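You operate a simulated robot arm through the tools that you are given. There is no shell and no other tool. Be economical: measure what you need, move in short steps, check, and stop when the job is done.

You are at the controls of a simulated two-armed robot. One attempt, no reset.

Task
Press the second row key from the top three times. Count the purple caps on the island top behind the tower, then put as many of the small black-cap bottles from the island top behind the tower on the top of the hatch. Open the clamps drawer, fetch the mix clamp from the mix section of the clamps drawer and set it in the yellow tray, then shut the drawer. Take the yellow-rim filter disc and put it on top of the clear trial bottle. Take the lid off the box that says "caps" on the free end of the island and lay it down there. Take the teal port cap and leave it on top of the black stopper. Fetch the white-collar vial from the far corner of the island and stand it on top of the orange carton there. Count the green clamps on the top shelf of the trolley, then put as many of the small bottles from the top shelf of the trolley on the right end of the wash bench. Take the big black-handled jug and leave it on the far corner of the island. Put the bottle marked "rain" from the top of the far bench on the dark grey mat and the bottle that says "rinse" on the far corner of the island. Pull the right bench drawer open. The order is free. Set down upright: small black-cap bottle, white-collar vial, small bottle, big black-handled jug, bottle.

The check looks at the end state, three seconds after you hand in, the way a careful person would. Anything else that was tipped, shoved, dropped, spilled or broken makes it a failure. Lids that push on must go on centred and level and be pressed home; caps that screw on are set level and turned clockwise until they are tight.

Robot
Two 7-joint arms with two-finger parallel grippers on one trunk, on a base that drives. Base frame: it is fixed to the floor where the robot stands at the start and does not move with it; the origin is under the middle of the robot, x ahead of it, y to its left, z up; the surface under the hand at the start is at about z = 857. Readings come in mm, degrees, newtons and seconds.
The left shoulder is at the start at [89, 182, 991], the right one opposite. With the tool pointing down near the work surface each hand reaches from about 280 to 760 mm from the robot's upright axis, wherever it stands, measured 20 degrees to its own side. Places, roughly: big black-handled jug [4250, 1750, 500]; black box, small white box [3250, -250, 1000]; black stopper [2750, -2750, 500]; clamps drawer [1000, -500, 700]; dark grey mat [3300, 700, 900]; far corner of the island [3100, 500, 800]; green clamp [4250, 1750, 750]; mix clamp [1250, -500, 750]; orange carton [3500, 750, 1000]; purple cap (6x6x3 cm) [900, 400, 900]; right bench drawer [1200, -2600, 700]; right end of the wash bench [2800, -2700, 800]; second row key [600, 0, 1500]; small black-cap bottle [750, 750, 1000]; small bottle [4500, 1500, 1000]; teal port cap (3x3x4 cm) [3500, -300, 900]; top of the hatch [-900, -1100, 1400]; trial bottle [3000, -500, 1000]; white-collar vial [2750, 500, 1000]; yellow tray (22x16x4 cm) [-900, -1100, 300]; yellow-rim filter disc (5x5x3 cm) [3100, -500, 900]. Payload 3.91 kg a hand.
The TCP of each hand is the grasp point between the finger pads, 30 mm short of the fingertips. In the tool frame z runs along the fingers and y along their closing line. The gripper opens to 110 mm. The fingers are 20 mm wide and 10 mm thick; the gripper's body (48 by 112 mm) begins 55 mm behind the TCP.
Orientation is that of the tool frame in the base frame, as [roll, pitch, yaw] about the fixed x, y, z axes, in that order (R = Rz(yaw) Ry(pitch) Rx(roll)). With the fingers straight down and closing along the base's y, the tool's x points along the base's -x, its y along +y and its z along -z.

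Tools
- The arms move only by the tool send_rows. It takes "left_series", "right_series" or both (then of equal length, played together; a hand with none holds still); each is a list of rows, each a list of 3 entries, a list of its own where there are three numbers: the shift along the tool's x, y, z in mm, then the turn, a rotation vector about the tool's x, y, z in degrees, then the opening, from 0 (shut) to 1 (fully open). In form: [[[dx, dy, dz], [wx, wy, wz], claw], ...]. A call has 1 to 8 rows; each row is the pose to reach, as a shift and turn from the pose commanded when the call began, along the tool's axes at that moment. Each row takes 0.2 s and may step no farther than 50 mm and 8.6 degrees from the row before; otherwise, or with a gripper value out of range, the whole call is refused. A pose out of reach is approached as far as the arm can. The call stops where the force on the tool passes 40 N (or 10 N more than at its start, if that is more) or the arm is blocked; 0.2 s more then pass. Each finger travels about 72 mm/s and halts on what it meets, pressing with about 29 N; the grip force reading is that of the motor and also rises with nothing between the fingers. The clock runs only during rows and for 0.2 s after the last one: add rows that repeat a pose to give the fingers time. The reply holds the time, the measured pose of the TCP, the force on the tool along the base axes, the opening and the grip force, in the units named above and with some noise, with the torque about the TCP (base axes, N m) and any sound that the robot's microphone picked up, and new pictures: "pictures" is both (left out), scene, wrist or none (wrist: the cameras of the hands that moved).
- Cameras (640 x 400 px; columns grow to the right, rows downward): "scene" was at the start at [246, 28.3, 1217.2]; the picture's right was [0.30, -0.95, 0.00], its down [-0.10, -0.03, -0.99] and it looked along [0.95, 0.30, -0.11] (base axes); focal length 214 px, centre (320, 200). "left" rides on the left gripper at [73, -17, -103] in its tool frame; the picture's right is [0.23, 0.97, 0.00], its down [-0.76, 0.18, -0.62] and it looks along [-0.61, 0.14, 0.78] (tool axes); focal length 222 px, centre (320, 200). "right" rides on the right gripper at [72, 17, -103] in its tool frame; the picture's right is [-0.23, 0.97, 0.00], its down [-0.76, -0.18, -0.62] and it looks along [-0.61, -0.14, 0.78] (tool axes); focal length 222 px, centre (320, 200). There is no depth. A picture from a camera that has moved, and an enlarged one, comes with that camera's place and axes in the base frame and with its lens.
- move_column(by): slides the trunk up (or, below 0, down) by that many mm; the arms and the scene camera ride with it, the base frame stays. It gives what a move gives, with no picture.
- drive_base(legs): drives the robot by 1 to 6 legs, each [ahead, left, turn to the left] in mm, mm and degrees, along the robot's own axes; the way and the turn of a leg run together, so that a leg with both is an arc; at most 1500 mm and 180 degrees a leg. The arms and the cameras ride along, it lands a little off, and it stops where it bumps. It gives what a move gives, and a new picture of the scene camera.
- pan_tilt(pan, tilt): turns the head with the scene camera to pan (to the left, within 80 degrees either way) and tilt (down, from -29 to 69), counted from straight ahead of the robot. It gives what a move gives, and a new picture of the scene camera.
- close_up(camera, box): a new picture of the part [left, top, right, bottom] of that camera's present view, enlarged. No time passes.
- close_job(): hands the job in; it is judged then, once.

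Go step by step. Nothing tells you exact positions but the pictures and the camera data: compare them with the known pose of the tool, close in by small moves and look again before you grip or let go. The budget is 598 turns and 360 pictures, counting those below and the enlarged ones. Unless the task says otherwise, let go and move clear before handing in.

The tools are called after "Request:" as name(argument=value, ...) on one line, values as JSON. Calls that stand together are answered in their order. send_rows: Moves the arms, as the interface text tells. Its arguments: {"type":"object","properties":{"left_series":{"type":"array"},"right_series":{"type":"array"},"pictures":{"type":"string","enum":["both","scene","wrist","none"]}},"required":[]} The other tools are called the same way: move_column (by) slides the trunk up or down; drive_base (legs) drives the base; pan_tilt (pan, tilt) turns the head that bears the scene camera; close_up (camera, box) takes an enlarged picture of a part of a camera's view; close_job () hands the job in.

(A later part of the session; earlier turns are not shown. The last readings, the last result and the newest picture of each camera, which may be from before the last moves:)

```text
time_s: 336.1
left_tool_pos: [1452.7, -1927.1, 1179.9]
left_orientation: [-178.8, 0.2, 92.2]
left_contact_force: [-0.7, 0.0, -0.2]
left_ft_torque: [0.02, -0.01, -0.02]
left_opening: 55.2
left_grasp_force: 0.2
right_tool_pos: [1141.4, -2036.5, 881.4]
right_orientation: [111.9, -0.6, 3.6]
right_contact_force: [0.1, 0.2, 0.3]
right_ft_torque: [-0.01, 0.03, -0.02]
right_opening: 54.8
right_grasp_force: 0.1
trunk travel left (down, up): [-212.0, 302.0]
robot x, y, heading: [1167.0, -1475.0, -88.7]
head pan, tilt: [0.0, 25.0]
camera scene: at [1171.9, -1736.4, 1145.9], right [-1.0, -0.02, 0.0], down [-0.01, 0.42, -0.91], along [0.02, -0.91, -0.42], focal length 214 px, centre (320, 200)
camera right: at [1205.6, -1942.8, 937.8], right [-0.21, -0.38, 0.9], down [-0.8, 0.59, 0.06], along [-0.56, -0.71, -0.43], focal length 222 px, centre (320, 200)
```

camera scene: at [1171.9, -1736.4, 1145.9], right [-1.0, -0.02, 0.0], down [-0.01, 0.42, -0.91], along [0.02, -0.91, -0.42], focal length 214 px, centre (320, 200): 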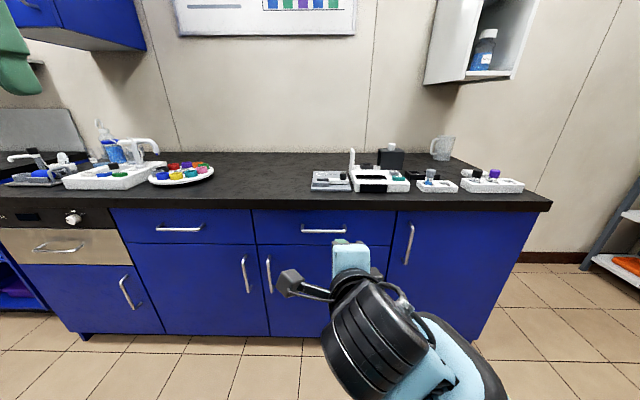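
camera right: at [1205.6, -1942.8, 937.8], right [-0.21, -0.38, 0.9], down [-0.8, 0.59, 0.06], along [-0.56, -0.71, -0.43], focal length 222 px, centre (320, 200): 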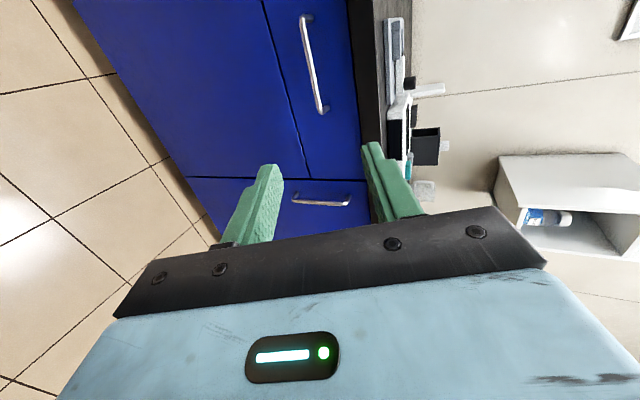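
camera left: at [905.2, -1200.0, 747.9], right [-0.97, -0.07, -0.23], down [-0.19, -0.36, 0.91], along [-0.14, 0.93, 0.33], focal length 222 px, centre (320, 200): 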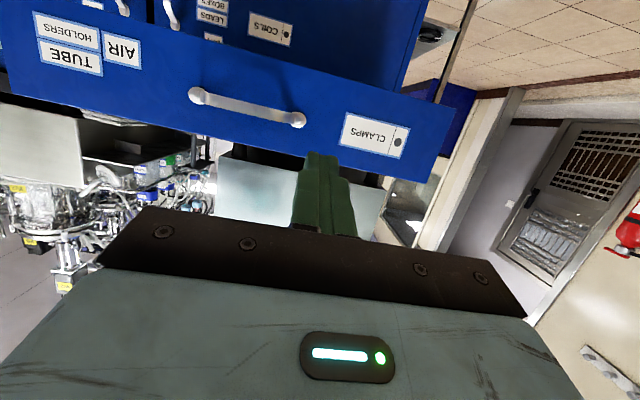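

Handle at [1177,-2331,756]. Lower and centre the hand, then drive forward.

Request:
send_rows(right_series=[[[9, -28, 12], [0, 0, 0], 0.5], [[18, -56, 24], [0, 0, 0], 0.5], [[27, -84, 36], [0, 0, 0], 0.5], [[35, -111, 47], [0, 0, 0], 0.5]], pictures="none")

Request:
drive_base(legs=[[200, 0, 0]])

Request:
send_rows(right_series=[[[0, 0, 0], [0, 0, 0], 0.5]], pictures="wrist")

```text
time_s: 337.1
left_tool_pos: [1452.8, -1928.7, 1179.6]
left_orientation: [-178.8, 0.2, 92.3]
left_contact_force: [-0.8, -0.3, 0.4]
left_ft_torque: [-0.06, 0.0, 0.03]
left_opening: 54.9
left_grasp_force: 0.0
right_tool_pos: [1175.1, -2036.1, 759.6]
right_orientation: [111.8, -0.6, 3.7]
right_contact_force: [-0.3, -0.1, 0.3]
right_ft_torque: [0.0, -0.02, 0.02]
right_opening: 55.0
right_grasp_force: 0.2
trunk travel left (down, up): [-212.0, 302.0]
robot x, y, heading: [1169.3, -1471.3, -88.6]
head pan, tilt: [0.0, 25.0]
```

```text
time_s: 338.7
left_tool_pos: [1456.6, -2128.0, 1179.6]
left_orientation: [-178.8, 0.0, 92.2]
left_contact_force: [-0.1, 0.7, 0.0]
left_ft_torque: [0.01, 0.05, 0.0]
left_opening: 54.9
left_grasp_force: 0.1
right_tool_pos: [1178.9, -2236.0, 759.0]
right_orientation: [112.1, -0.6, 3.8]
right_contact_force: [0.7, 0.0, 0.1]
right_ft_torque: [0.01, 0.0, 0.02]
right_opening: 55.3
right_grasp_force: 0.0
trunk travel left (down, up): [-212.0, 302.0]
robot x, y, heading: [1171.0, -1674.9, -88.9]
head pan, tilt: [0.0, 25.0]
camera scene: at [1175.9, -1937.1, 1145.7], right [-1.0, -0.02, 0.0], down [-0.01, 0.42, -0.91], along [0.02, -0.91, -0.42], focal length 214 px, centre (320, 200)
```

scene: 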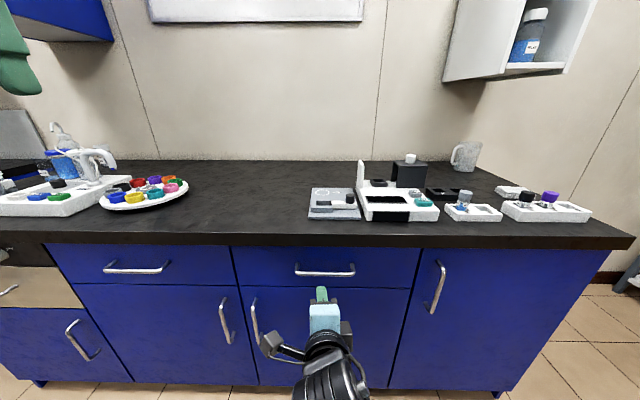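

```text
time_s: 339.1
left_tool_pos: [1456.6, -2126.8, 1180.1]
left_orientation: [-178.8, 0.2, 92.3]
left_contact_force: [-0.1, 0.2, -0.2]
left_ft_torque: [0.0, 0.01, 0.0]
left_opening: 54.9
left_grasp_force: 0.1
right_tool_pos: [1178.4, -2237.9, 760.0]
right_orientation: [112.0, -0.6, 3.7]
right_contact_force: [-0.1, -0.5, -0.2]
right_ft_torque: [0.01, 0.0, 0.03]
right_opening: 55.0
right_grasp_force: 0.0
trunk travel left (down, up): [-212.0, 302.0]
robot x, y, heading: [1172.5, -1671.8, -89.2]
head pan, tilt: [0.0, 25.0]
camera right: at [1244.3, -2142.5, 815.7], right [-0.21, -0.38, 0.9], down [-0.8, 0.59, 0.06], along [-0.56, -0.71, -0.43], focal length 222 px, centre (320, 200)
```

right: 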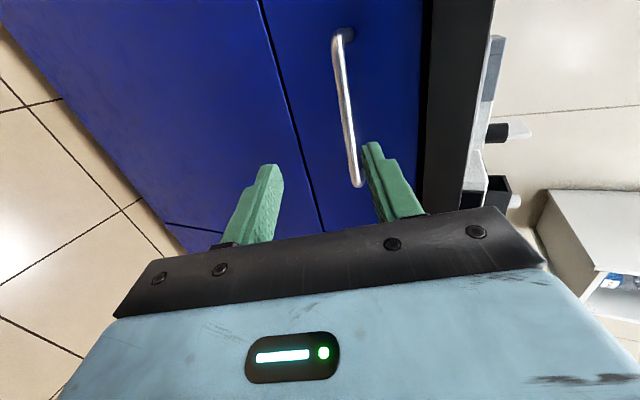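

Request:
send_rows(right_series=[[[-2, 10, 27], [0, 0, 0], 0.5], [[-4, 20, 54], [0, 0, 0], 0.5], [[-5, 28, 77], [0, 0, 0], 0.5]], pictures="wrist")

```text
time_s: 340.1
left_tool_pos: [1456.9, -2127.1, 1179.4]
left_orientation: [-178.8, 0.2, 92.4]
left_contact_force: [-0.4, -0.6, 0.9]
left_ft_torque: [-0.01, 0.0, 0.01]
left_opening: 55.0
left_grasp_force: 0.1
right_tool_pos: [1144.2, -2325.4, 730.3]
right_orientation: [112.3, 5.0, 2.2]
right_contact_force: [-0.3, 0.5, -0.5]
right_ft_torque: [0.02, -0.03, 0.0]
right_opening: 55.0
right_grasp_force: 0.1
trunk travel left (down, up): [-212.0, 302.0]
robot x, y, heading: [1174.8, -1670.6, -89.1]
head pan, tilt: [0.0, 25.0]
stopped in row 3 (right hand): the arm was blocked; the commanded pose is now the measured one
camera right: at [1216.6, -2234.7, 780.7], right [-0.13, -0.38, 0.92], down [-0.78, 0.61, 0.14], along [-0.62, -0.69, -0.37], focal length 222 px, centre (320, 200)
```

right: 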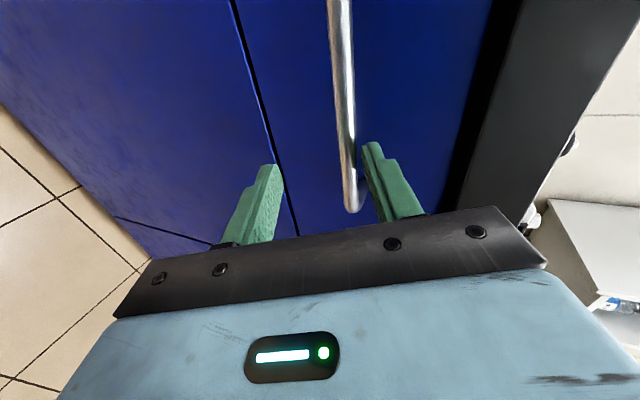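

Reach limit; retract a bit, then bring the base 65 mm closer.

Request:
send_rows(right_series=[[[10, 1, -20], [0, 0.6, 1.5], 0.5], [[22, 2, -40], [0, 1.2, 3], 0.5], [[35, 4, -58], [-0.2, 1.9, 4.6], 0.5]], pictures="none")

Request:
drive_base(legs=[[62, 0, 0]])

Request:
send_rows(right_series=[[[0, 0, 0], [0, 0, 0], 0.5]], pictures="wrist")

```text
time_s: 341.1
left_tool_pos: [1457.4, -2126.7, 1178.7]
left_orientation: [-178.8, 0.3, 92.4]
left_contact_force: [-0.3, 0.7, -0.5]
left_ft_torque: [0.02, 0.01, 0.0]
left_opening: 54.8
left_grasp_force: 0.0
right_tool_pos: [1138.1, -2287.9, 742.0]
right_orientation: [110.7, 6.6, 0.1]
right_contact_force: [-0.1, 0.9, 0.2]
right_ft_torque: [0.02, 0.01, -0.01]
right_opening: 55.1
right_grasp_force: 0.1
trunk travel left (down, up): [-212.0, 302.0]
robot x, y, heading: [1173.0, -1669.7, -88.7]
head pan, tilt: [0.0, 25.0]
stopped in row 3 (right hand): the arm was blocked; the commanded pose is now the measured one
```

```text
time_s: 342.1
left_tool_pos: [1459.1, -2189.9, 1179.2]
left_orientation: [-178.8, 0.1, 92.4]
left_contact_force: [-0.2, -0.2, -0.8]
left_ft_torque: [0.01, 0.01, 0.03]
left_opening: 55.4
left_grasp_force: 0.1
right_tool_pos: [1140.3, -2348.6, 740.0]
right_orientation: [110.9, 6.5, 0.2]
right_contact_force: [0.1, -0.2, 0.1]
right_ft_torque: [-0.03, 0.01, 0.0]
right_opening: 55.0
right_grasp_force: 0.0
trunk travel left (down, up): [-212.0, 302.0]
robot x, y, heading: [1169.6, -1734.1, -88.8]
head pan, tilt: [0.0, 25.0]
camera scene: at [1177.2, -1998.6, 1145.6], right [-1.0, -0.02, 0.0], down [-0.01, 0.42, -0.91], along [0.02, -0.91, -0.42], focal length 214 px, centre (320, 200)
```

scene: 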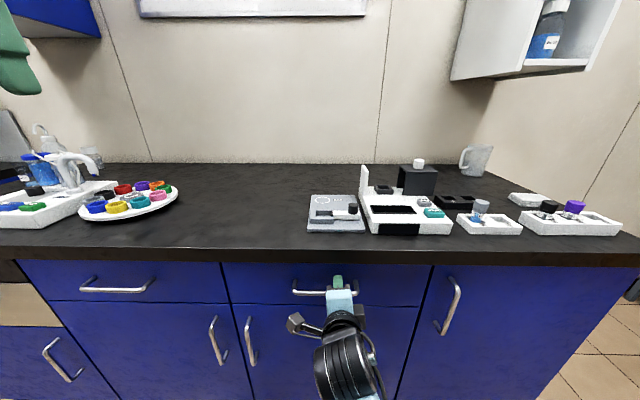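

```text
time_s: 342.5
left_tool_pos: [1458.6, -2188.5, 1179.6]
left_orientation: [-178.7, 0.2, 92.4]
left_contact_force: [1.2, 0.4, 0.0]
left_ft_torque: [0.01, 0.0, -0.02]
left_opening: 54.9
left_grasp_force: 0.0
right_tool_pos: [1140.1, -2349.1, 741.7]
right_orientation: [110.7, 6.7, 0.2]
right_contact_force: [-0.5, 0.6, -0.4]
right_ft_torque: [-0.02, -0.02, 0.0]
right_opening: 55.2
right_grasp_force: 0.1
trunk travel left (down, up): [-212.0, 302.0]
robot x, y, heading: [1169.7, -1734.5, -88.7]
head pan, tilt: [0.0, 25.0]
camera right: at [1217.0, -2258.1, 785.8], right [-0.12, -0.34, 0.93], down [-0.75, 0.64, 0.14], along [-0.65, -0.68, -0.34], focal length 222 px, centre (320, 200)
```

right: 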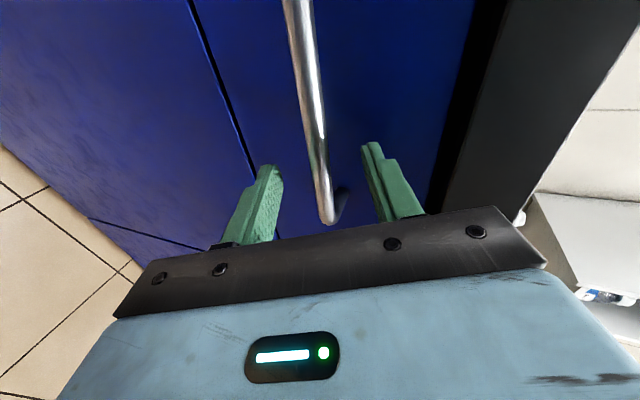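

The bar is between the fingers. Close.

Request:
send_rows(right_series=[[[0, 0, 0], [0, 0, 0], 0.3], [[0, 0, 0], [0, 0, 0], 0.1], [[0, 0, 0], [0, 0, 0], 0], [[0, 0, 0], [0, 0, 0], 0], [[0, 0, 0], [0, 0, 0], 0]], pictures="wrist")

```text
time_s: 343.7
left_tool_pos: [1459.0, -2187.3, 1179.7]
left_orientation: [-178.7, 0.2, 92.4]
left_contact_force: [-0.3, 0.3, -0.3]
left_ft_torque: [0.01, -0.02, 0.01]
left_opening: 54.7
left_grasp_force: 0.2
right_tool_pos: [1139.9, -2348.2, 742.4]
right_orientation: [110.5, 6.4, 0.2]
right_contact_force: [0.3, -2.4, 8.8]
right_ft_torque: [-0.14, -0.96, -0.31]
right_opening: 13.4
right_grasp_force: 44.8
trunk travel left (down, up): [-212.0, 302.0]
robot x, y, heading: [1171.4, -1736.2, -89.1]
head pan, tilt: [0.0, 25.0]
camera right: at [1217.1, -2257.6, 787.3], right [-0.12, -0.34, 0.93], down [-0.75, 0.64, 0.14], along [-0.65, -0.68, -0.34], focal length 222 px, centre (320, 200)
```

right: 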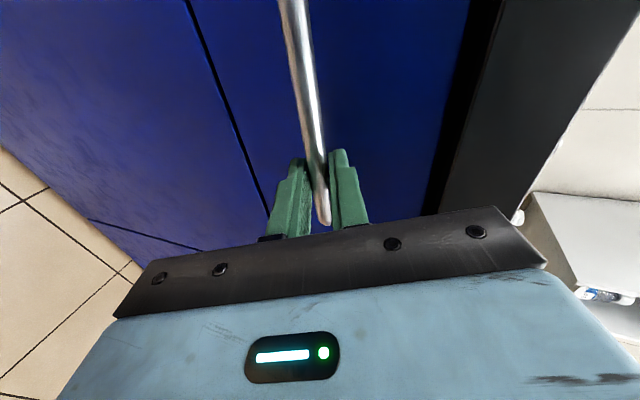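

Gripped. Pull by reversing the base.

Request:
drive_base(legs=[[-150, 0, 0]])

Request:
drive_base(legs=[[-130, 0, 0]])

```text
time_s: 345.0
left_tool_pos: [1457.1, -2044.6, 1180.1]
left_orientation: [-178.7, 0.3, 92.3]
left_contact_force: [-0.3, -0.1, 0.9]
left_ft_torque: [-0.02, 0.02, 0.01]
left_opening: 54.8
left_grasp_force: 0.0
right_tool_pos: [1139.7, -2203.5, 741.8]
right_orientation: [110.4, 6.6, 0.4]
right_contact_force: [25.9, -2.9, 6.3]
right_ft_torque: [-0.15, -1.02, 0.12]
right_opening: 13.6
right_grasp_force: 44.6
trunk travel left (down, up): [-212.0, 302.0]
robot x, y, heading: [1169.5, -1592.2, -89.3]
head pan, tilt: [0.0, 25.0]
camera scene: at [1176.3, -1852.8, 1146.0], right [-1.0, -0.02, 0.0], down [-0.01, 0.42, -0.91], along [0.02, -0.91, -0.42], focal length 214 px, centre (320, 200)
```

scene: 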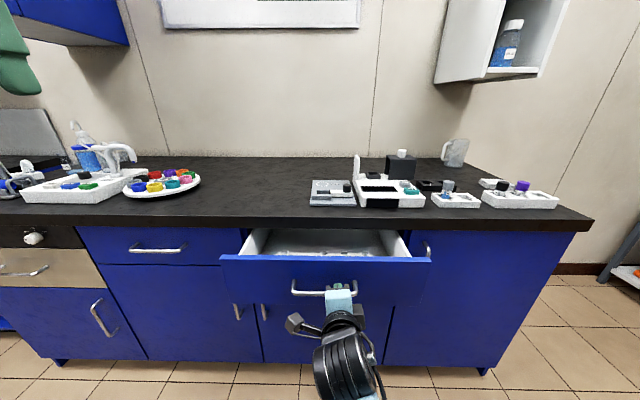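

```text
time_s: 346.3
left_tool_pos: [1454.2, -1917.4, 1179.5]
left_orientation: [-178.7, 0.2, 92.3]
left_contact_force: [0.3, -0.1, -0.6]
left_ft_torque: [-0.03, 0.0, -0.03]
left_opening: 55.2
left_grasp_force: 0.0
right_tool_pos: [1140.8, -2075.8, 743.5]
right_orientation: [110.5, 6.4, 0.7]
right_contact_force: [24.6, -2.5, 3.9]
right_ft_torque: [-0.07, -0.94, -0.07]
right_opening: 13.7
right_grasp_force: 45.0
trunk travel left (down, up): [-212.0, 302.0]
robot x, y, heading: [1169.0, -1464.3, -88.9]
head pan, tilt: [0.0, 25.0]
camera scene: at [1174.2, -1725.9, 1146.0], right [-1.0, -0.02, 0.0], down [-0.01, 0.42, -0.91], along [0.02, -0.91, -0.42], focal length 214 px, centre (320, 200)
```

scene: 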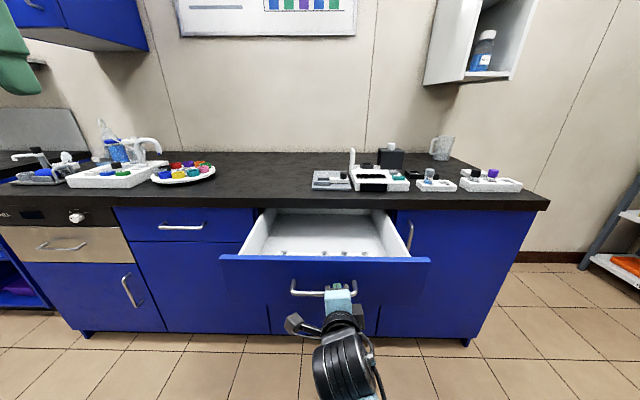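

Open ~270 mm; try a bit more.

Request:
drive_base(legs=[[-60, 0, 0]])

```text
time_s: 347.3
left_tool_pos: [1453.1, -1856.6, 1178.1]
left_orientation: [-178.7, 0.1, 92.3]
left_contact_force: [-0.4, -0.3, 0.4]
left_ft_torque: [-0.03, 0.02, 0.02]
left_opening: 55.0
left_grasp_force: 0.1
right_tool_pos: [1139.9, -2014.8, 742.4]
right_orientation: [110.4, 6.4, 0.9]
right_contact_force: [18.1, -1.5, 1.4]
right_ft_torque: [-0.09, -1.16, 0.41]
right_opening: 14.0
right_grasp_force: 44.5
trunk travel left (down, up): [-212.0, 302.0]
robot x, y, heading: [1164.2, -1405.5, -88.6]
head pan, tilt: [0.0, 25.0]
camera scene: at [1172.6, -1665.5, 1146.0], right [-1.0, -0.02, 0.0], down [-0.01, 0.42, -0.91], along [0.02, -0.91, -0.42], focal length 214 px, centre (320, 200)
```

scene: 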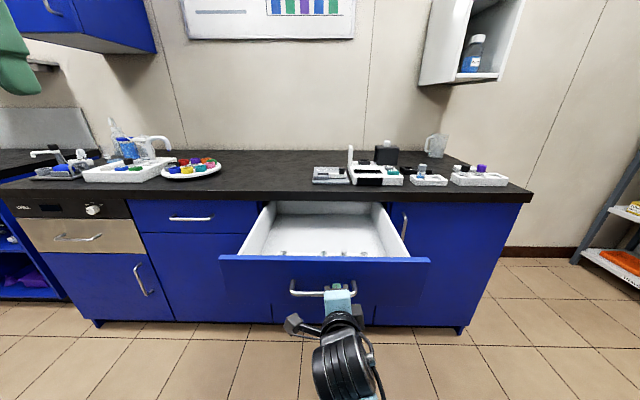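

Drawer well open. Release and back away with the base.

Request:
send_rows(right_series=[[[0, 0, 0], [0, 0, 0], 0.3], [[0, 0, 0], [0, 0, 0], 0.5], [[0, 0, 0], [0, 0, 0], 0.5]], pictures="none")

Request:
drive_base(legs=[[-220, 0, 0]])

Request:
send_rows(right_series=[[[0, 15, 0], [8.5, 0, 0], 0.5], [[0, 30, 0], [17, 0, 0], 0.5], [[0, 45, 0], [25.5, 0, 0], 0.5], [[0, 55, -5], [34, 0, 0], 0.5], [[0, 65, -10], [42.5, 0, 0], 0.5], [[0, 75, -20], [51, 0, 0], 0.5], [[0, 80, -30], [59.5, 0, 0], 0.5], [[0, 85, -40], [68, 0, 0], 0.5]], pictures="scene")

```text
time_s: 348.1
left_tool_pos: [1453.6, -1857.6, 1179.7]
left_orientation: [-178.7, 0.2, 92.3]
left_contact_force: [0.5, 0.5, 0.2]
left_ft_torque: [-0.02, -0.03, -0.01]
left_opening: 55.0
left_grasp_force: 0.0
right_tool_pos: [1139.4, -2015.8, 742.6]
right_orientation: [110.3, 6.4, 0.9]
right_contact_force: [1.2, -0.3, -0.2]
right_ft_torque: [-0.05, 0.0, 0.02]
right_opening: 55.0
right_grasp_force: 0.1
trunk travel left (down, up): [-212.0, 302.0]
robot x, y, heading: [1166.5, -1399.6, -88.9]
head pan, tilt: [0.0, 25.0]
```

```text
time_s: 349.8
left_tool_pos: [1448.3, -1637.9, 1180.6]
left_orientation: [-178.9, 0.2, 92.6]
left_contact_force: [0.9, 1.0, -0.1]
left_ft_torque: [0.0, -0.01, -0.03]
left_opening: 55.1
left_grasp_force: 0.2
right_tool_pos: [1135.6, -1797.4, 742.7]
right_orientation: [110.4, 6.3, 1.1]
right_contact_force: [-0.5, -0.3, 0.6]
right_ft_torque: [-0.02, 0.01, -0.02]
right_opening: 54.7
right_grasp_force: 0.0
trunk travel left (down, up): [-212.0, 302.0]
robot x, y, heading: [1166.4, -1180.9, -88.9]
head pan, tilt: [0.0, 25.0]
camera scene: at [1167.6, -1447.3, 1146.0], right [-1.0, -0.02, 0.0], down [-0.01, 0.42, -0.91], along [0.02, -0.91, -0.42], focal length 214 px, centre (320, 200)
```

scene: 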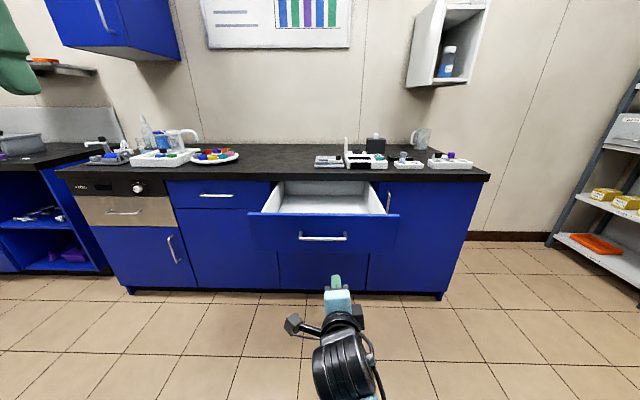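

```text
time_s: 351.8
left_tool_pos: [1448.8, -1639.2, 1181.0]
left_orientation: [-178.8, 0.2, 92.5]
left_contact_force: [-0.6, -0.8, 0.1]
left_ft_torque: [0.01, 0.01, 0.0]
left_opening: 54.9
left_grasp_force: 0.1
right_tool_pos: [1088.2, -1877.2, 800.0]
right_orientation: [178.8, 7.7, -2.0]
right_contact_force: [0.5, -0.7, 1.0]
right_ft_torque: [0.01, -0.03, 0.03]
right_opening: 54.9
right_grasp_force: 0.1
right hand out of reach, approached as far as the arm can: row 6, 7, 8
trunk travel left (down, up): [-212.0, 302.0]
robot x, y, heading: [1161.0, -1187.5, -88.9]
head pan, tilt: [0.0, 25.0]
stopped in row 8 (right hand): the arm was blocked; the commanded pose is now the measured one
camera scene: at [1167.4, -1448.1, 1145.8], right [-1.0, -0.02, 0.0], down [-0.01, 0.42, -0.91], along [0.02, -0.91, -0.42], focal length 214 px, centre (320, 200)
```

scene: 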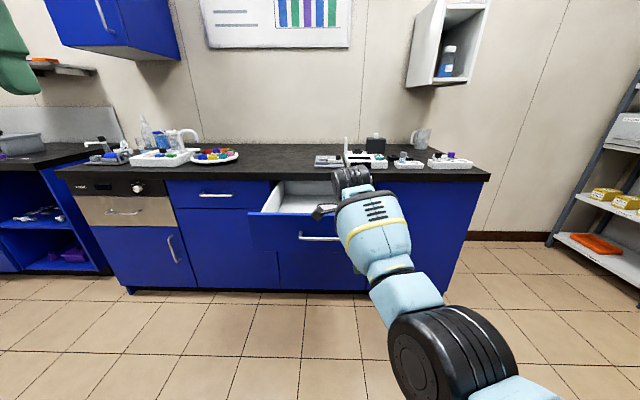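

Sweep left with the yaw returning, then retract.

Request:
send_rows(right_series=[[[25, -5, 0], [0, 1, -4], 0.5], [[50, -10, 0], [0, 2, -8], 0.5], [[75, -15, 0], [0, 3, -12], 0.5], [[100, -20, 0], [0, 4, -16], 0.5], [[125, -25, 0], [0, 5, -20], 0.5], [[150, -30, 0], [0, 6, -24], 0.5], [[170, -40, 0], [0, 7, -28], 0.5], [[190, -50, 0], [0, 7, -32], 0.5]], pictures="none")

Request:
send_rows(right_series=[[[0, 0, -10], [0, 0, -7], 0.5], [[0, 0, -20], [0, 0, -14], 0.5], [[0, 0, -30], [0, 0, -21], 0.5], [[0, 0, -40], [0, 0, -28], 0.5], [[0, 0, -50], [0, 0, -35], 0.5], [[0, 0, -60], [0, 0, -42], 0.5], [[0, 0, -60], [0, 0, -49], 0.5], [[0, 0, -60], [0, 0, -56], 0.5]], pictures="scene")

```text
time_s: 353.1
left_tool_pos: [1449.0, -1638.2, 1178.8]
left_orientation: [-178.8, 0.2, 92.5]
left_contact_force: [0.1, 0.1, 0.4]
left_ft_torque: [0.02, -0.01, 0.01]
left_opening: 55.0
left_grasp_force: 0.0
right_tool_pos: [1141.7, -1885.1, 784.0]
right_orientation: [-179.6, 2.1, 11.8]
right_contact_force: [-1.1, 0.2, 1.1]
right_ft_torque: [-0.02, -0.01, -0.01]
right_opening: 55.1
right_grasp_force: 0.0
right hand out of reach, approached as far as the arm can: row 5, 6
trunk travel left (down, up): [-212.0, 302.0]
robot x, y, heading: [1160.8, -1189.4, -88.6]
head pan, tilt: [0.0, 25.0]
stopped in row 6 (right hand): the arm was blocked; the commanded pose is now the measured one
```

```text
time_s: 354.9
left_tool_pos: [1449.2, -1638.2, 1179.1]
left_orientation: [-178.9, 0.2, 92.5]
left_contact_force: [0.8, -0.7, 0.7]
left_ft_torque: [0.02, -0.04, -0.02]
left_opening: 55.2
left_grasp_force: 0.1
right_tool_pos: [1128.9, -1885.0, 847.3]
right_orientation: [-178.2, 0.9, 67.0]
right_contact_force: [0.4, 0.4, -0.9]
right_ft_torque: [-0.01, 0.02, 0.01]
right_opening: 54.9
right_grasp_force: 0.1
right hand out of reach, approached as far as the arm can: row 4, 5, 6, 7, 8
trunk travel left (down, up): [-212.0, 302.0]
robot x, y, heading: [1165.9, -1186.1, -88.6]
head pan, tilt: [0.0, 25.0]
camera scene: at [1167.5, -1447.9, 1145.8], right [-1.0, -0.02, 0.0], down [-0.01, 0.42, -0.91], along [0.02, -0.91, -0.42], focal length 214 px, centre (320, 200)
```

scene: 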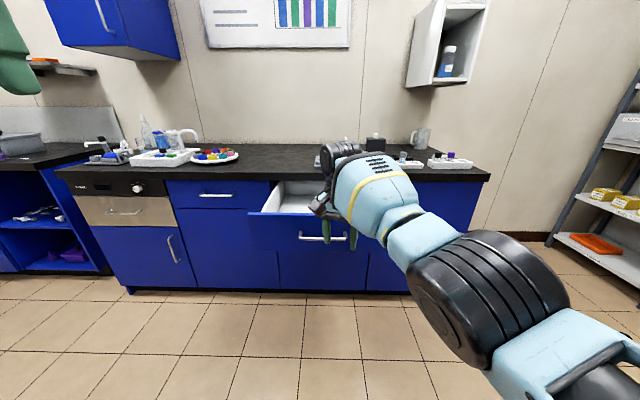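

Elbow is outward; retract.

Request:
send_rows(right_series=[[[18, -8, 0], [0, 0, -2], 0.5], [[37, -16, -5], [0, 0, -4], 0.5], [[55, -23, -10], [0, 0, -7], 0.5], [[74, -31, -15], [0, 0, -10], 0.5], [[92, -39, -20], [0, 0, -13], 0.5], [[110, -47, -30], [0, 0, -16], 0.5], [[129, -54, -40], [0, 0, -20], 0.5], [[147, -62, -50], [0, 0, -23], 0.5]], pictures="none")

```text
time_s: 356.7
left_tool_pos: [1447.9, -1637.5, 1180.4]
left_orientation: [-178.8, 0.2, 92.6]
left_contact_force: [0.9, 0.2, 0.4]
left_ft_torque: [0.02, 0.02, -0.01]
left_opening: 55.0
left_grasp_force: 0.0
right_tool_pos: [1142.2, -1721.0, 892.3]
right_orientation: [-177.9, 0.1, 91.0]
right_contact_force: [0.0, 0.0, -0.4]
right_ft_torque: [-0.06, -0.02, 0.0]
right_opening: 54.8
right_grasp_force: 0.1
trunk travel left (down, up): [-212.0, 302.0]
robot x, y, heading: [1164.3, -1185.5, -88.7]
head pan, tilt: [0.0, 25.0]
```

Right arm restored. Now drive toward the island's far part (x≈2900) on this side and turn to face it.

Request:
drive_base(legs=[[150, 1400, 0], [150, 350, 0], [0, 0, 179]])

Request:
pan_tilt(pan=0, tilt=15)

```text
time_s: 379.7
left_tool_pos: [2637.0, -986.2, 1181.1]
left_orientation: [-178.8, 0.2, -88.6]
left_contact_force: [0.6, -1.1, 0.0]
left_ft_torque: [0.0, -0.02, -0.01]
left_opening: 55.0
left_grasp_force: 0.0
right_tool_pos: [2946.1, -909.1, 892.1]
right_orientation: [-177.8, 0.2, -90.0]
right_contact_force: [-0.1, -0.4, -0.6]
right_ft_torque: [-0.02, 0.0, 0.01]
right_opening: 54.9
right_grasp_force: 0.1
trunk travel left (down, up): [-212.0, 302.0]
robot x, y, heading: [2915.3, -1446.8, 90.2]
head pan, tilt: [0.0, 25.0]
camera scene: at [2913.7, -1181.3, 1145.8], right [1.0, 0.0, 0.0], down [0.0, -0.42, -0.91], along [0.0, 0.91, -0.42], focal length 214 px, centre (320, 200)
```

scene: 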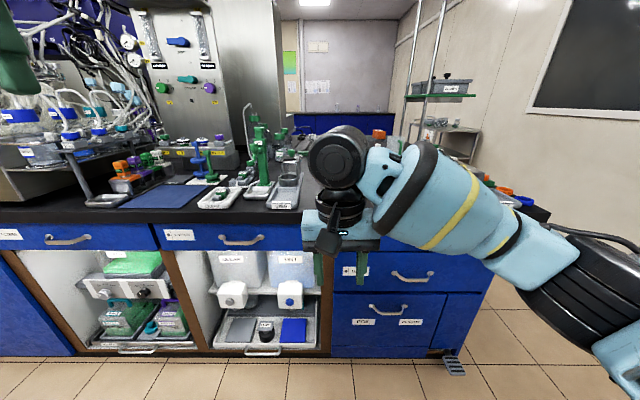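

```text
time_s: 380.4
left_tool_pos: [2637.6, -986.7, 1180.2]
left_orientation: [-178.7, 0.2, -88.5]
left_contact_force: [-0.7, 0.3, -0.5]
left_ft_torque: [-0.04, 0.05, -0.01]
left_opening: 55.2
left_grasp_force: 0.1
right_tool_pos: [2947.0, -908.2, 892.2]
right_orientation: [-177.9, 0.1, -90.1]
right_contact_force: [-0.4, 0.3, -0.6]
right_ft_torque: [0.02, 0.0, -0.02]
right_opening: 54.9
right_grasp_force: 0.1
trunk travel left (down, up): [-212.0, 302.0]
robot x, y, heading: [2914.1, -1446.0, 90.4]
head pan, tilt: [0.0, 15.0]
camera scene: at [2913.7, -1179.9, 1162.0], right [1.0, 0.0, 0.0], down [0.0, -0.26, -0.97], along [0.0, 0.97, -0.26], focal length 214 px, centre (320, 200)
```

scene: 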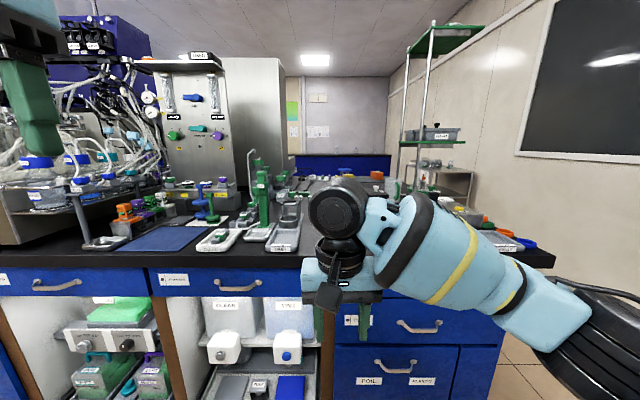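

Raise the trunk to look down at the cluttered island top.

Request:
move_column(by=250)

Request:
pan_tilt(pan=0, tilt=30)

Request:
close_up(camera="scene", box=[150, 60, 420, 230])

```text
time_s: 383.0
left_tool_pos: [2638.7, -1126.6, 1535.3]
left_orientation: [-178.4, 18.6, -88.4]
left_contact_force: [0.3, 0.0, 0.3]
left_ft_torque: [-0.02, 0.01, 0.03]
left_opening: 54.8
left_grasp_force: 0.0
right_tool_pos: [2946.4, -906.7, 1141.1]
right_orientation: [-177.9, 0.0, -90.0]
right_contact_force: [0.4, 0.1, 0.2]
right_ft_torque: [0.03, 0.0, -0.02]
right_opening: 54.9
right_grasp_force: 0.1
trunk travel left (down, up): [-462.0, 52.0]
robot x, y, heading: [2916.5, -1444.5, 90.3]
head pan, tilt: [0.0, 15.0]
```

```text
time_s: 383.8
left_tool_pos: [2638.6, -1128.7, 1536.0]
left_orientation: [-178.2, 18.7, -88.4]
left_contact_force: [-1.1, 0.2, 0.3]
left_ft_torque: [0.02, -0.03, -0.02]
left_opening: 55.1
left_grasp_force: 0.0
right_tool_pos: [2946.9, -908.0, 1142.5]
right_orientation: [-177.9, 0.0, -90.1]
right_contact_force: [-0.8, 0.4, 0.2]
right_ft_torque: [0.02, -0.03, -0.01]
right_opening: 55.0
right_grasp_force: 0.0
trunk travel left (down, up): [-462.0, 52.0]
robot x, y, heading: [2916.7, -1443.3, 90.3]
head pan, tilt: [0.0, 30.0]
camera scene: at [2914.2, -1281.0, 1409.4], right [1.0, 0.0, 0.0], down [0.0, -0.5, -0.87], along [0.0, 0.87, -0.5], focal length 214 px, centre (320, 200)
```

scene: 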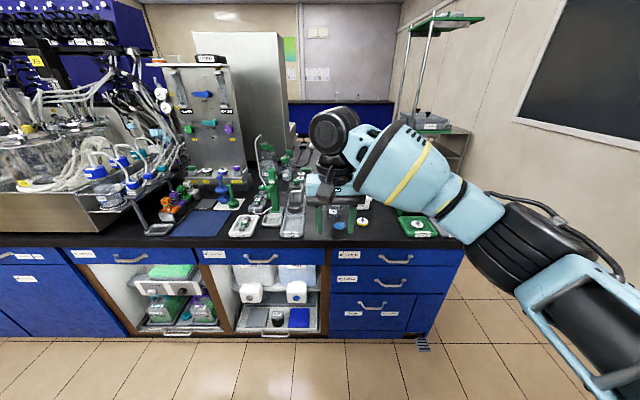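

```text
2.35 times, centred on (285, 145) of scene
camera zoom: at [2914.2, -1281.0, 1409.4], right [1.0, 0.0, 0.0], down [0.0, -0.5, -0.87], along [0.0, 0.87, -0.5], focal length 505 px, centre (402, 329)
```

zoom: 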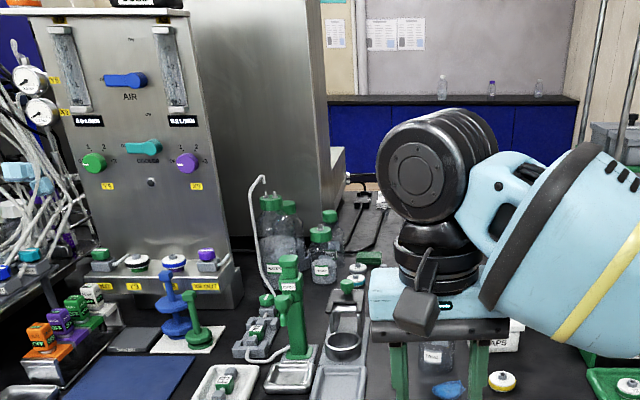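

Request:
drive_base(legs=[[0, -420, 0]])

Request:
pan_tilt(pan=30, tilt=35)

Request:
close_up(camera="scene", box=[200, 60, 440, 210])

```text
time_s: 388.0
left_tool_pos: [3055.2, -1125.8, 1536.1]
left_orientation: [-178.2, 18.7, -88.2]
left_contact_force: [-0.7, 0.4, 0.4]
left_ft_torque: [-0.01, -0.02, 0.0]
left_opening: 54.6
left_grasp_force: 0.0
right_tool_pos: [3361.7, -904.7, 1142.4]
right_orientation: [-177.9, 0.1, -89.9]
right_contact_force: [0.2, 0.3, 0.0]
right_ft_torque: [-0.01, -0.05, 0.04]
right_opening: 55.0
right_grasp_force: 0.1
trunk travel left (down, up): [-462.0, 52.0]
robot x, y, heading: [3334.9, -1444.8, 90.3]
head pan, tilt: [0.0, 30.0]
camera scene: at [3332.1, -1278.0, 1409.3], right [1.0, 0.01, 0.0], down [0.0, -0.5, -0.87], along [-0.01, 0.87, -0.5], focal length 214 px, centre (320, 200)
```

scene: 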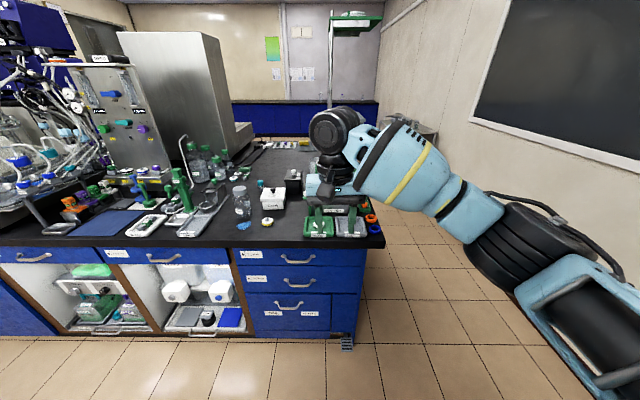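

```text
time_s: 388.9
left_tool_pos: [3055.1, -1126.1, 1536.3]
left_orientation: [-178.2, 18.7, -88.2]
left_contact_force: [-0.1, -0.1, -0.3]
left_ft_torque: [-0.01, -0.02, -0.01]
left_opening: 54.8
left_grasp_force: 0.1
right_tool_pos: [3362.7, -905.5, 1142.2]
right_orientation: [-177.8, 0.1, -89.8]
right_contact_force: [-0.3, -0.4, -0.6]
right_ft_torque: [0.0, 0.02, -0.06]
right_opening: 55.0
right_grasp_force: 0.1
trunk travel left (down, up): [-462.0, 52.0]
robot x, y, heading: [3335.0, -1442.3, 90.5]
head pan, tilt: [30.0, 35.0]
camera scene: at [3288.3, -1292.5, 1401.6], right [0.86, 0.51, 0.0], down [0.29, -0.49, -0.82], along [-0.42, 0.71, -0.57], focal length 214 px, centre (320, 200)
```

scene: 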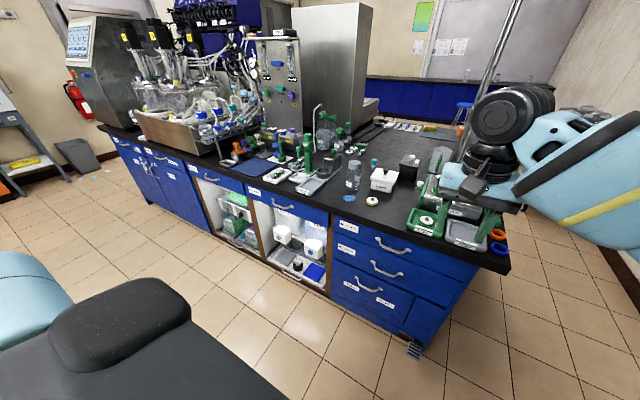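

```text
2.67 times, centred on (320, 135) of scene
camera zoom: at [3288.3, -1292.5, 1401.6], right [0.86, 0.51, 0.0], down [0.29, -0.49, -0.82], along [-0.42, 0.71, -0.57], focal length 572 px, centre (320, 373)
```

zoom: 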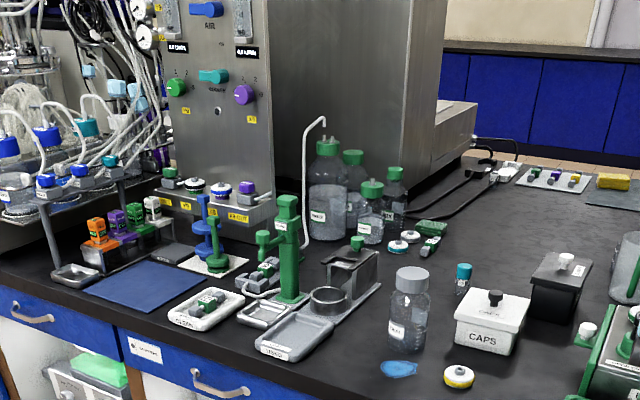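

I see the trial bottle (~[2980,-471], top z≈993), the yellow-rim disc (~[3099,-540]), the CAPS box (~[3103,-382]). Drive so the right hand can reach the disc.

Request:
drive_base(legs=[[340, 300, 0]])

Request:
move_column(by=-80)

Request:
send_rows(right_series=[[[0, 0, 0], [-2, 0, 0], 0.7]], pictures="wrist")

```text
time_s: 392.1
left_tool_pos: [2752.4, -780.1, 1534.3]
left_orientation: [-178.3, 18.7, -88.0]
left_contact_force: [-0.5, 0.3, -0.3]
left_ft_torque: [-0.01, -0.04, -0.04]
left_opening: 54.8
left_grasp_force: 0.1
right_tool_pos: [3058.1, -557.8, 1143.6]
right_orientation: [-177.8, 0.1, -89.6]
right_contact_force: [0.6, -0.4, 0.5]
right_ft_torque: [-0.03, 0.04, 0.01]
right_opening: 54.8
right_grasp_force: 0.0
trunk travel left (down, up): [-462.0, 52.0]
robot x, y, heading: [3030.5, -1094.6, 90.9]
head pan, tilt: [30.0, 35.0]
camera scene: at [2986.1, -946.0, 1401.6], right [0.86, 0.51, 0.0], down [0.29, -0.49, -0.82], along [-0.42, 0.7, -0.57], focal length 214 px, centre (320, 200)
```

scene: 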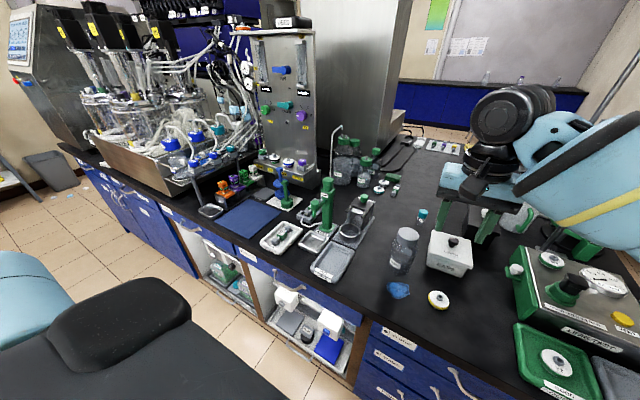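

```text
time_s: 393.3
left_tool_pos: [2752.3, -736.5, 1423.0]
left_orientation: [-178.3, 13.4, -88.0]
left_contact_force: [0.4, 0.8, -0.8]
left_ft_torque: [-0.01, -0.02, 0.0]
left_opening: 54.9
left_grasp_force: 0.0
right_tool_pos: [3059.4, -557.6, 1063.5]
right_orientation: [-177.9, 0.3, -89.7]
right_contact_force: [-0.2, 0.2, -0.4]
right_ft_torque: [0.0, -0.01, -0.04]
right_opening: 55.0
right_grasp_force: 0.1
trunk travel left (down, up): [-382.0, 132.0]
robot x, y, heading: [3034.5, -1096.0, 90.7]
head pan, tilt: [30.0, 35.0]
```

```text
time_s: 393.7
left_tool_pos: [2752.9, -735.7, 1422.7]
left_orientation: [-178.3, 13.4, -88.1]
left_contact_force: [-0.5, -0.4, 0.0]
left_ft_torque: [0.0, 0.02, -0.03]
left_opening: 54.8
left_grasp_force: 0.1
right_tool_pos: [3059.0, -557.8, 1061.5]
right_orientation: [-179.9, 0.0, -89.6]
right_contact_force: [0.0, -0.8, -0.7]
right_ft_torque: [-0.03, -0.01, -0.01]
right_opening: 77.0
right_grasp_force: 0.0
trunk travel left (down, up): [-382.0, 132.0]
robot x, y, heading: [3032.3, -1096.5, 91.0]
head pan, tilt: [30.0, 35.0]
camera right: at [3041.7, -631.3, 1166.5], right [-0.98, 0.22, 0.0], down [0.17, 0.76, 0.63], along [0.14, 0.61, -0.78], focal length 222 px, centre (320, 200)
```

right: 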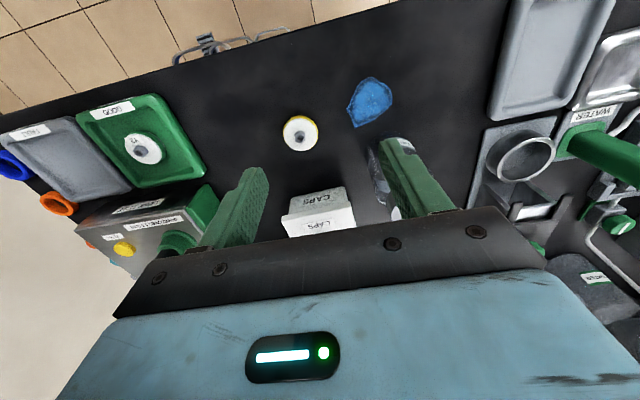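

Request:
send_rows(right_series=[[[-10, -12, 30], [0, 0, 0], 0.7], [[-20, -24, 60], [0, 0, 0], 0.7], [[-28, -34, 90], [0, 0, 0], 0.7], [[-28, -34, 110], [0, 0, 0], 0.7]], pictures="wrist")

```text
time_s: 394.7
left_tool_pos: [2751.7, -734.8, 1423.2]
left_orientation: [-178.4, 13.3, -88.0]
left_contact_force: [-0.5, -1.2, -0.1]
left_ft_torque: [0.01, -0.05, -0.01]
left_opening: 55.1
left_grasp_force: 0.0
right_tool_pos: [3092.4, -529.7, 952.2]
right_orientation: [-179.9, 0.1, -89.6]
right_contact_force: [0.6, 0.1, -0.4]
right_ft_torque: [0.04, -0.01, -0.04]
right_opening: 76.9
right_grasp_force: 0.0
trunk travel left (down, up): [-382.0, 132.0]
robot x, y, heading: [3032.9, -1093.5, 90.9]
head pan, tilt: [30.0, 35.0]
camera right: at [3075.9, -603.5, 1056.8], right [-0.98, 0.22, 0.0], down [0.17, 0.76, 0.62], along [0.14, 0.61, -0.78], focal length 222 px, centre (320, 200)
```

right: 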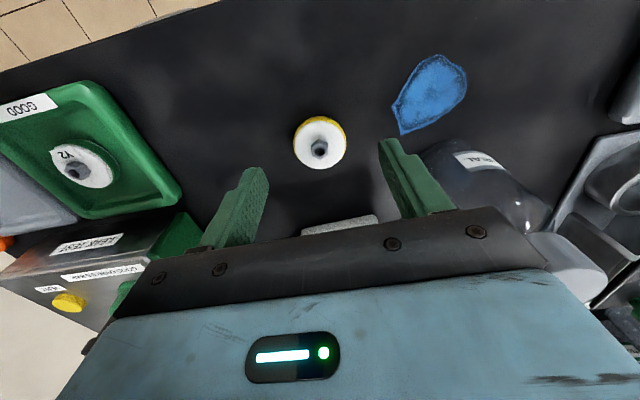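

Disc at [3094,-522]. Descend and grip its rim.

Request:
send_rows(right_series=[[[-4, -1, 15], [0, 0, 0], 0.7], [[-8, -2, 30], [0, 0, 0], 0.7], [[-8, -2, 45], [0, 0, 0], 0.7], [[-8, -2, 55], [0, 0, 0], 0.7], [[-8, -2, 60], [0, 0, 0], 0.7]], pictures="wrist")

```text
time_s: 395.9
left_tool_pos: [2751.7, -736.4, 1422.9]
left_orientation: [-178.3, 13.3, -88.0]
left_contact_force: [-0.6, 0.1, 1.0]
left_ft_torque: [-0.01, 0.04, 0.03]
left_opening: 54.9
left_grasp_force: 0.0
right_tool_pos: [3095.4, -521.3, 893.5]
right_orientation: [-179.9, 0.1, -89.6]
right_contact_force: [0.5, 0.2, -0.2]
right_ft_torque: [-0.03, 0.0, -0.04]
right_opening: 76.9
right_grasp_force: 0.0
trunk travel left (down, up): [-382.0, 132.0]
robot x, y, heading: [3033.9, -1095.3, 90.8]
head pan, tilt: [30.0, 35.0]
camera right: at [3078.1, -595.0, 997.4], right [-0.98, 0.22, 0.0], down [0.17, 0.76, 0.63], along [0.14, 0.61, -0.78], focal length 222 px, centre (320, 200)
```

right: 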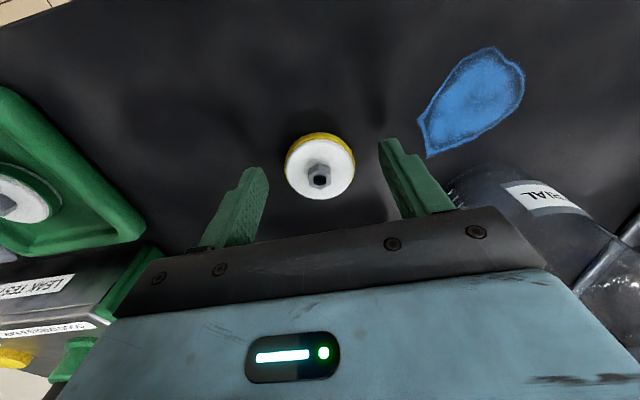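

Request:
send_rows(right_series=[[[0, 0, 2], [0, 0, 0], 0.7], [[0, 0, 2], [0, 0, 0], 0.4], [[0, 0, 2], [0, 0, 0], 0.3], [[0, 0, 2], [0, 0, 0], 0.3], [[0, 0, 2], [0, 0, 0], 0.3]], pictures="wrist")

```text
time_s: 397.1
left_tool_pos: [2751.2, -735.6, 1422.7]
left_orientation: [-178.4, 13.3, -88.0]
left_contact_force: [-0.3, -0.4, -1.2]
left_ft_torque: [0.0, 0.01, -0.04]
left_opening: 55.2
left_grasp_force: 0.1
right_tool_pos: [3094.6, -521.6, 891.4]
right_orientation: [-179.9, 0.1, -89.5]
right_contact_force: [0.5, -0.1, -0.1]
right_ft_torque: [0.02, 0.0, 0.0]
right_opening: 47.7
right_grasp_force: 28.9
trunk travel left (down, up): [-382.0, 132.0]
robot x, y, heading: [3035.4, -1094.2, 91.0]
head pan, tilt: [30.0, 35.0]
camera right: at [3077.3, -595.4, 995.3], right [-0.98, 0.22, 0.0], down [0.17, 0.76, 0.62], along [0.14, 0.61, -0.78], focal length 222 px, centre (320, 200)
```

right: 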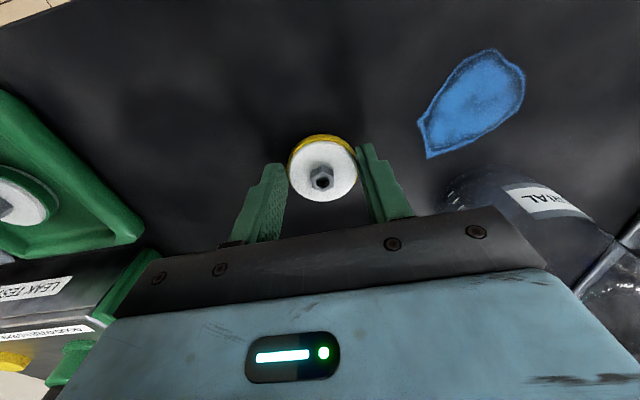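

Held. Lift and move toward the trial bottle for a look.

Request:
send_rows(right_series=[[[0, 0, -45], [0, 0, 0], 0.25], [[0, 0, -90], [0, 0, 0], 0.25], [[0, 0, -135], [0, 0, 0], 0.25], [[0, 0, -180], [0, 0, 0], 0.25], [[0, 30, -200], [0, 0, 0], 0.25], [[-10, 65, -205], [0, 0, 0], 0.25], [[-20, 100, -205], [0, 0, 0], 0.25], [[-20, 100, -205], [0, 0, 0], 0.25]], pictures="both")

```text
time_s: 398.9
left_tool_pos: [2752.4, -736.4, 1422.7]
left_orientation: [-178.2, 13.3, -88.1]
left_contact_force: [0.4, -0.5, 1.0]
left_ft_torque: [0.0, 0.0, -0.01]
left_opening: 54.8
left_grasp_force: 0.1
right_tool_pos: [2995.7, -502.1, 1097.2]
right_orientation: [-179.8, 0.1, -89.5]
right_contact_force: [1.0, 0.0, -0.6]
right_ft_torque: [-0.01, 0.03, -0.01]
right_opening: 47.9
right_grasp_force: 29.5
trunk travel left (down, up): [-382.0, 132.0]
robot x, y, heading: [3033.2, -1096.6, 90.6]
head pan, tilt: [30.0, 35.0]
camera scene: at [2986.5, -898.1, 1305.8], right [0.86, 0.51, 0.0], down [0.29, -0.49, -0.82], along [-0.42, 0.7, -0.57], focal length 214 px, centre (320, 200)
camera right: at [2978.0, -575.4, 1201.7], right [-0.98, 0.22, 0.0], down [0.17, 0.76, 0.62], along [0.14, 0.61, -0.78], focal length 222 px, centre (320, 200)
```

scene: 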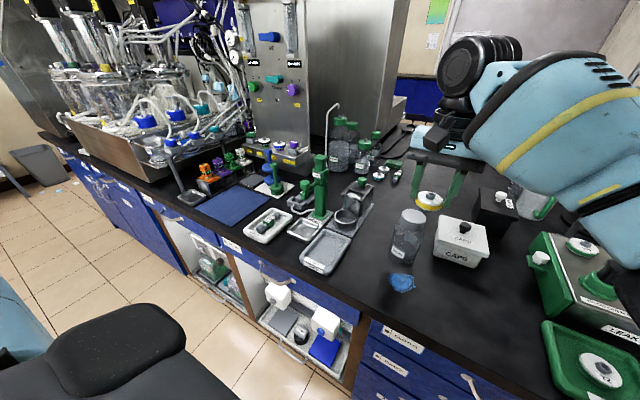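
right: 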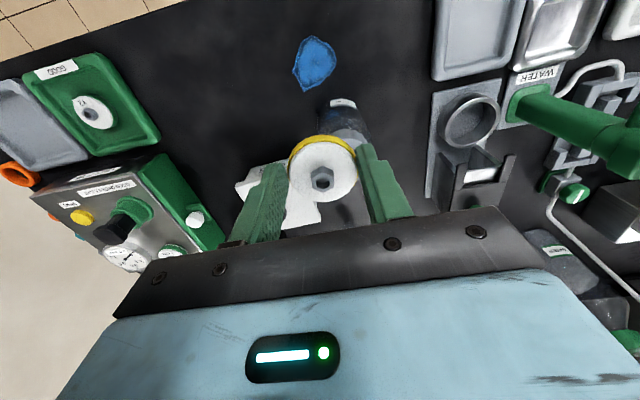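

The cap is hidden by the disc; move the hand beyond the bottle to see the cap from above.

Request:
send_rows(right_series=[[[-35, 5, 0], [0, 0, 0], 0.25], [[-70, 10, 0], [0, 0, 0], 0.25], [[-105, 15, 0], [0, 0, 0], 0.25], [[-105, 15, 0], [0, 0, 0], 0.25]], pictures="wrist")

```text
time_s: 400.1
left_tool_pos: [2751.7, -735.9, 1423.7]
left_orientation: [-178.2, 13.3, -88.0]
left_contact_force: [0.2, -0.1, 0.5]
left_ft_torque: [-0.06, 0.01, 0.01]
left_opening: 55.0
left_grasp_force: 0.0
right_tool_pos: [3063.3, -443.7, 1056.9]
right_orientation: [179.3, -3.2, -95.6]
right_contact_force: [0.4, 0.2, 0.2]
right_ft_torque: [0.04, 0.02, 0.01]
right_opening: 47.5
right_grasp_force: 28.7
right hand out of reach, approached as far as the arm can: row 1, 2, 3, 4
trunk travel left (down, up): [-382.0, 132.0]
robot x, y, heading: [3029.4, -1096.7, 90.9]
head pan, tilt: [30.0, 35.0]
stopped in row 4 (right hand): the arm was blocked; the commanded pose is now the measured one
camera right: at [3040.5, -509.5, 1165.3], right [-0.95, 0.32, 0.0], down [0.26, 0.77, 0.58], along [0.19, 0.55, -0.82], focal length 222 px, centre (320, 200)
```

right: 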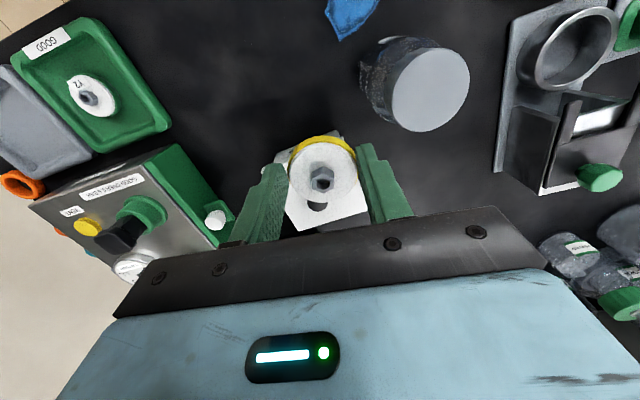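

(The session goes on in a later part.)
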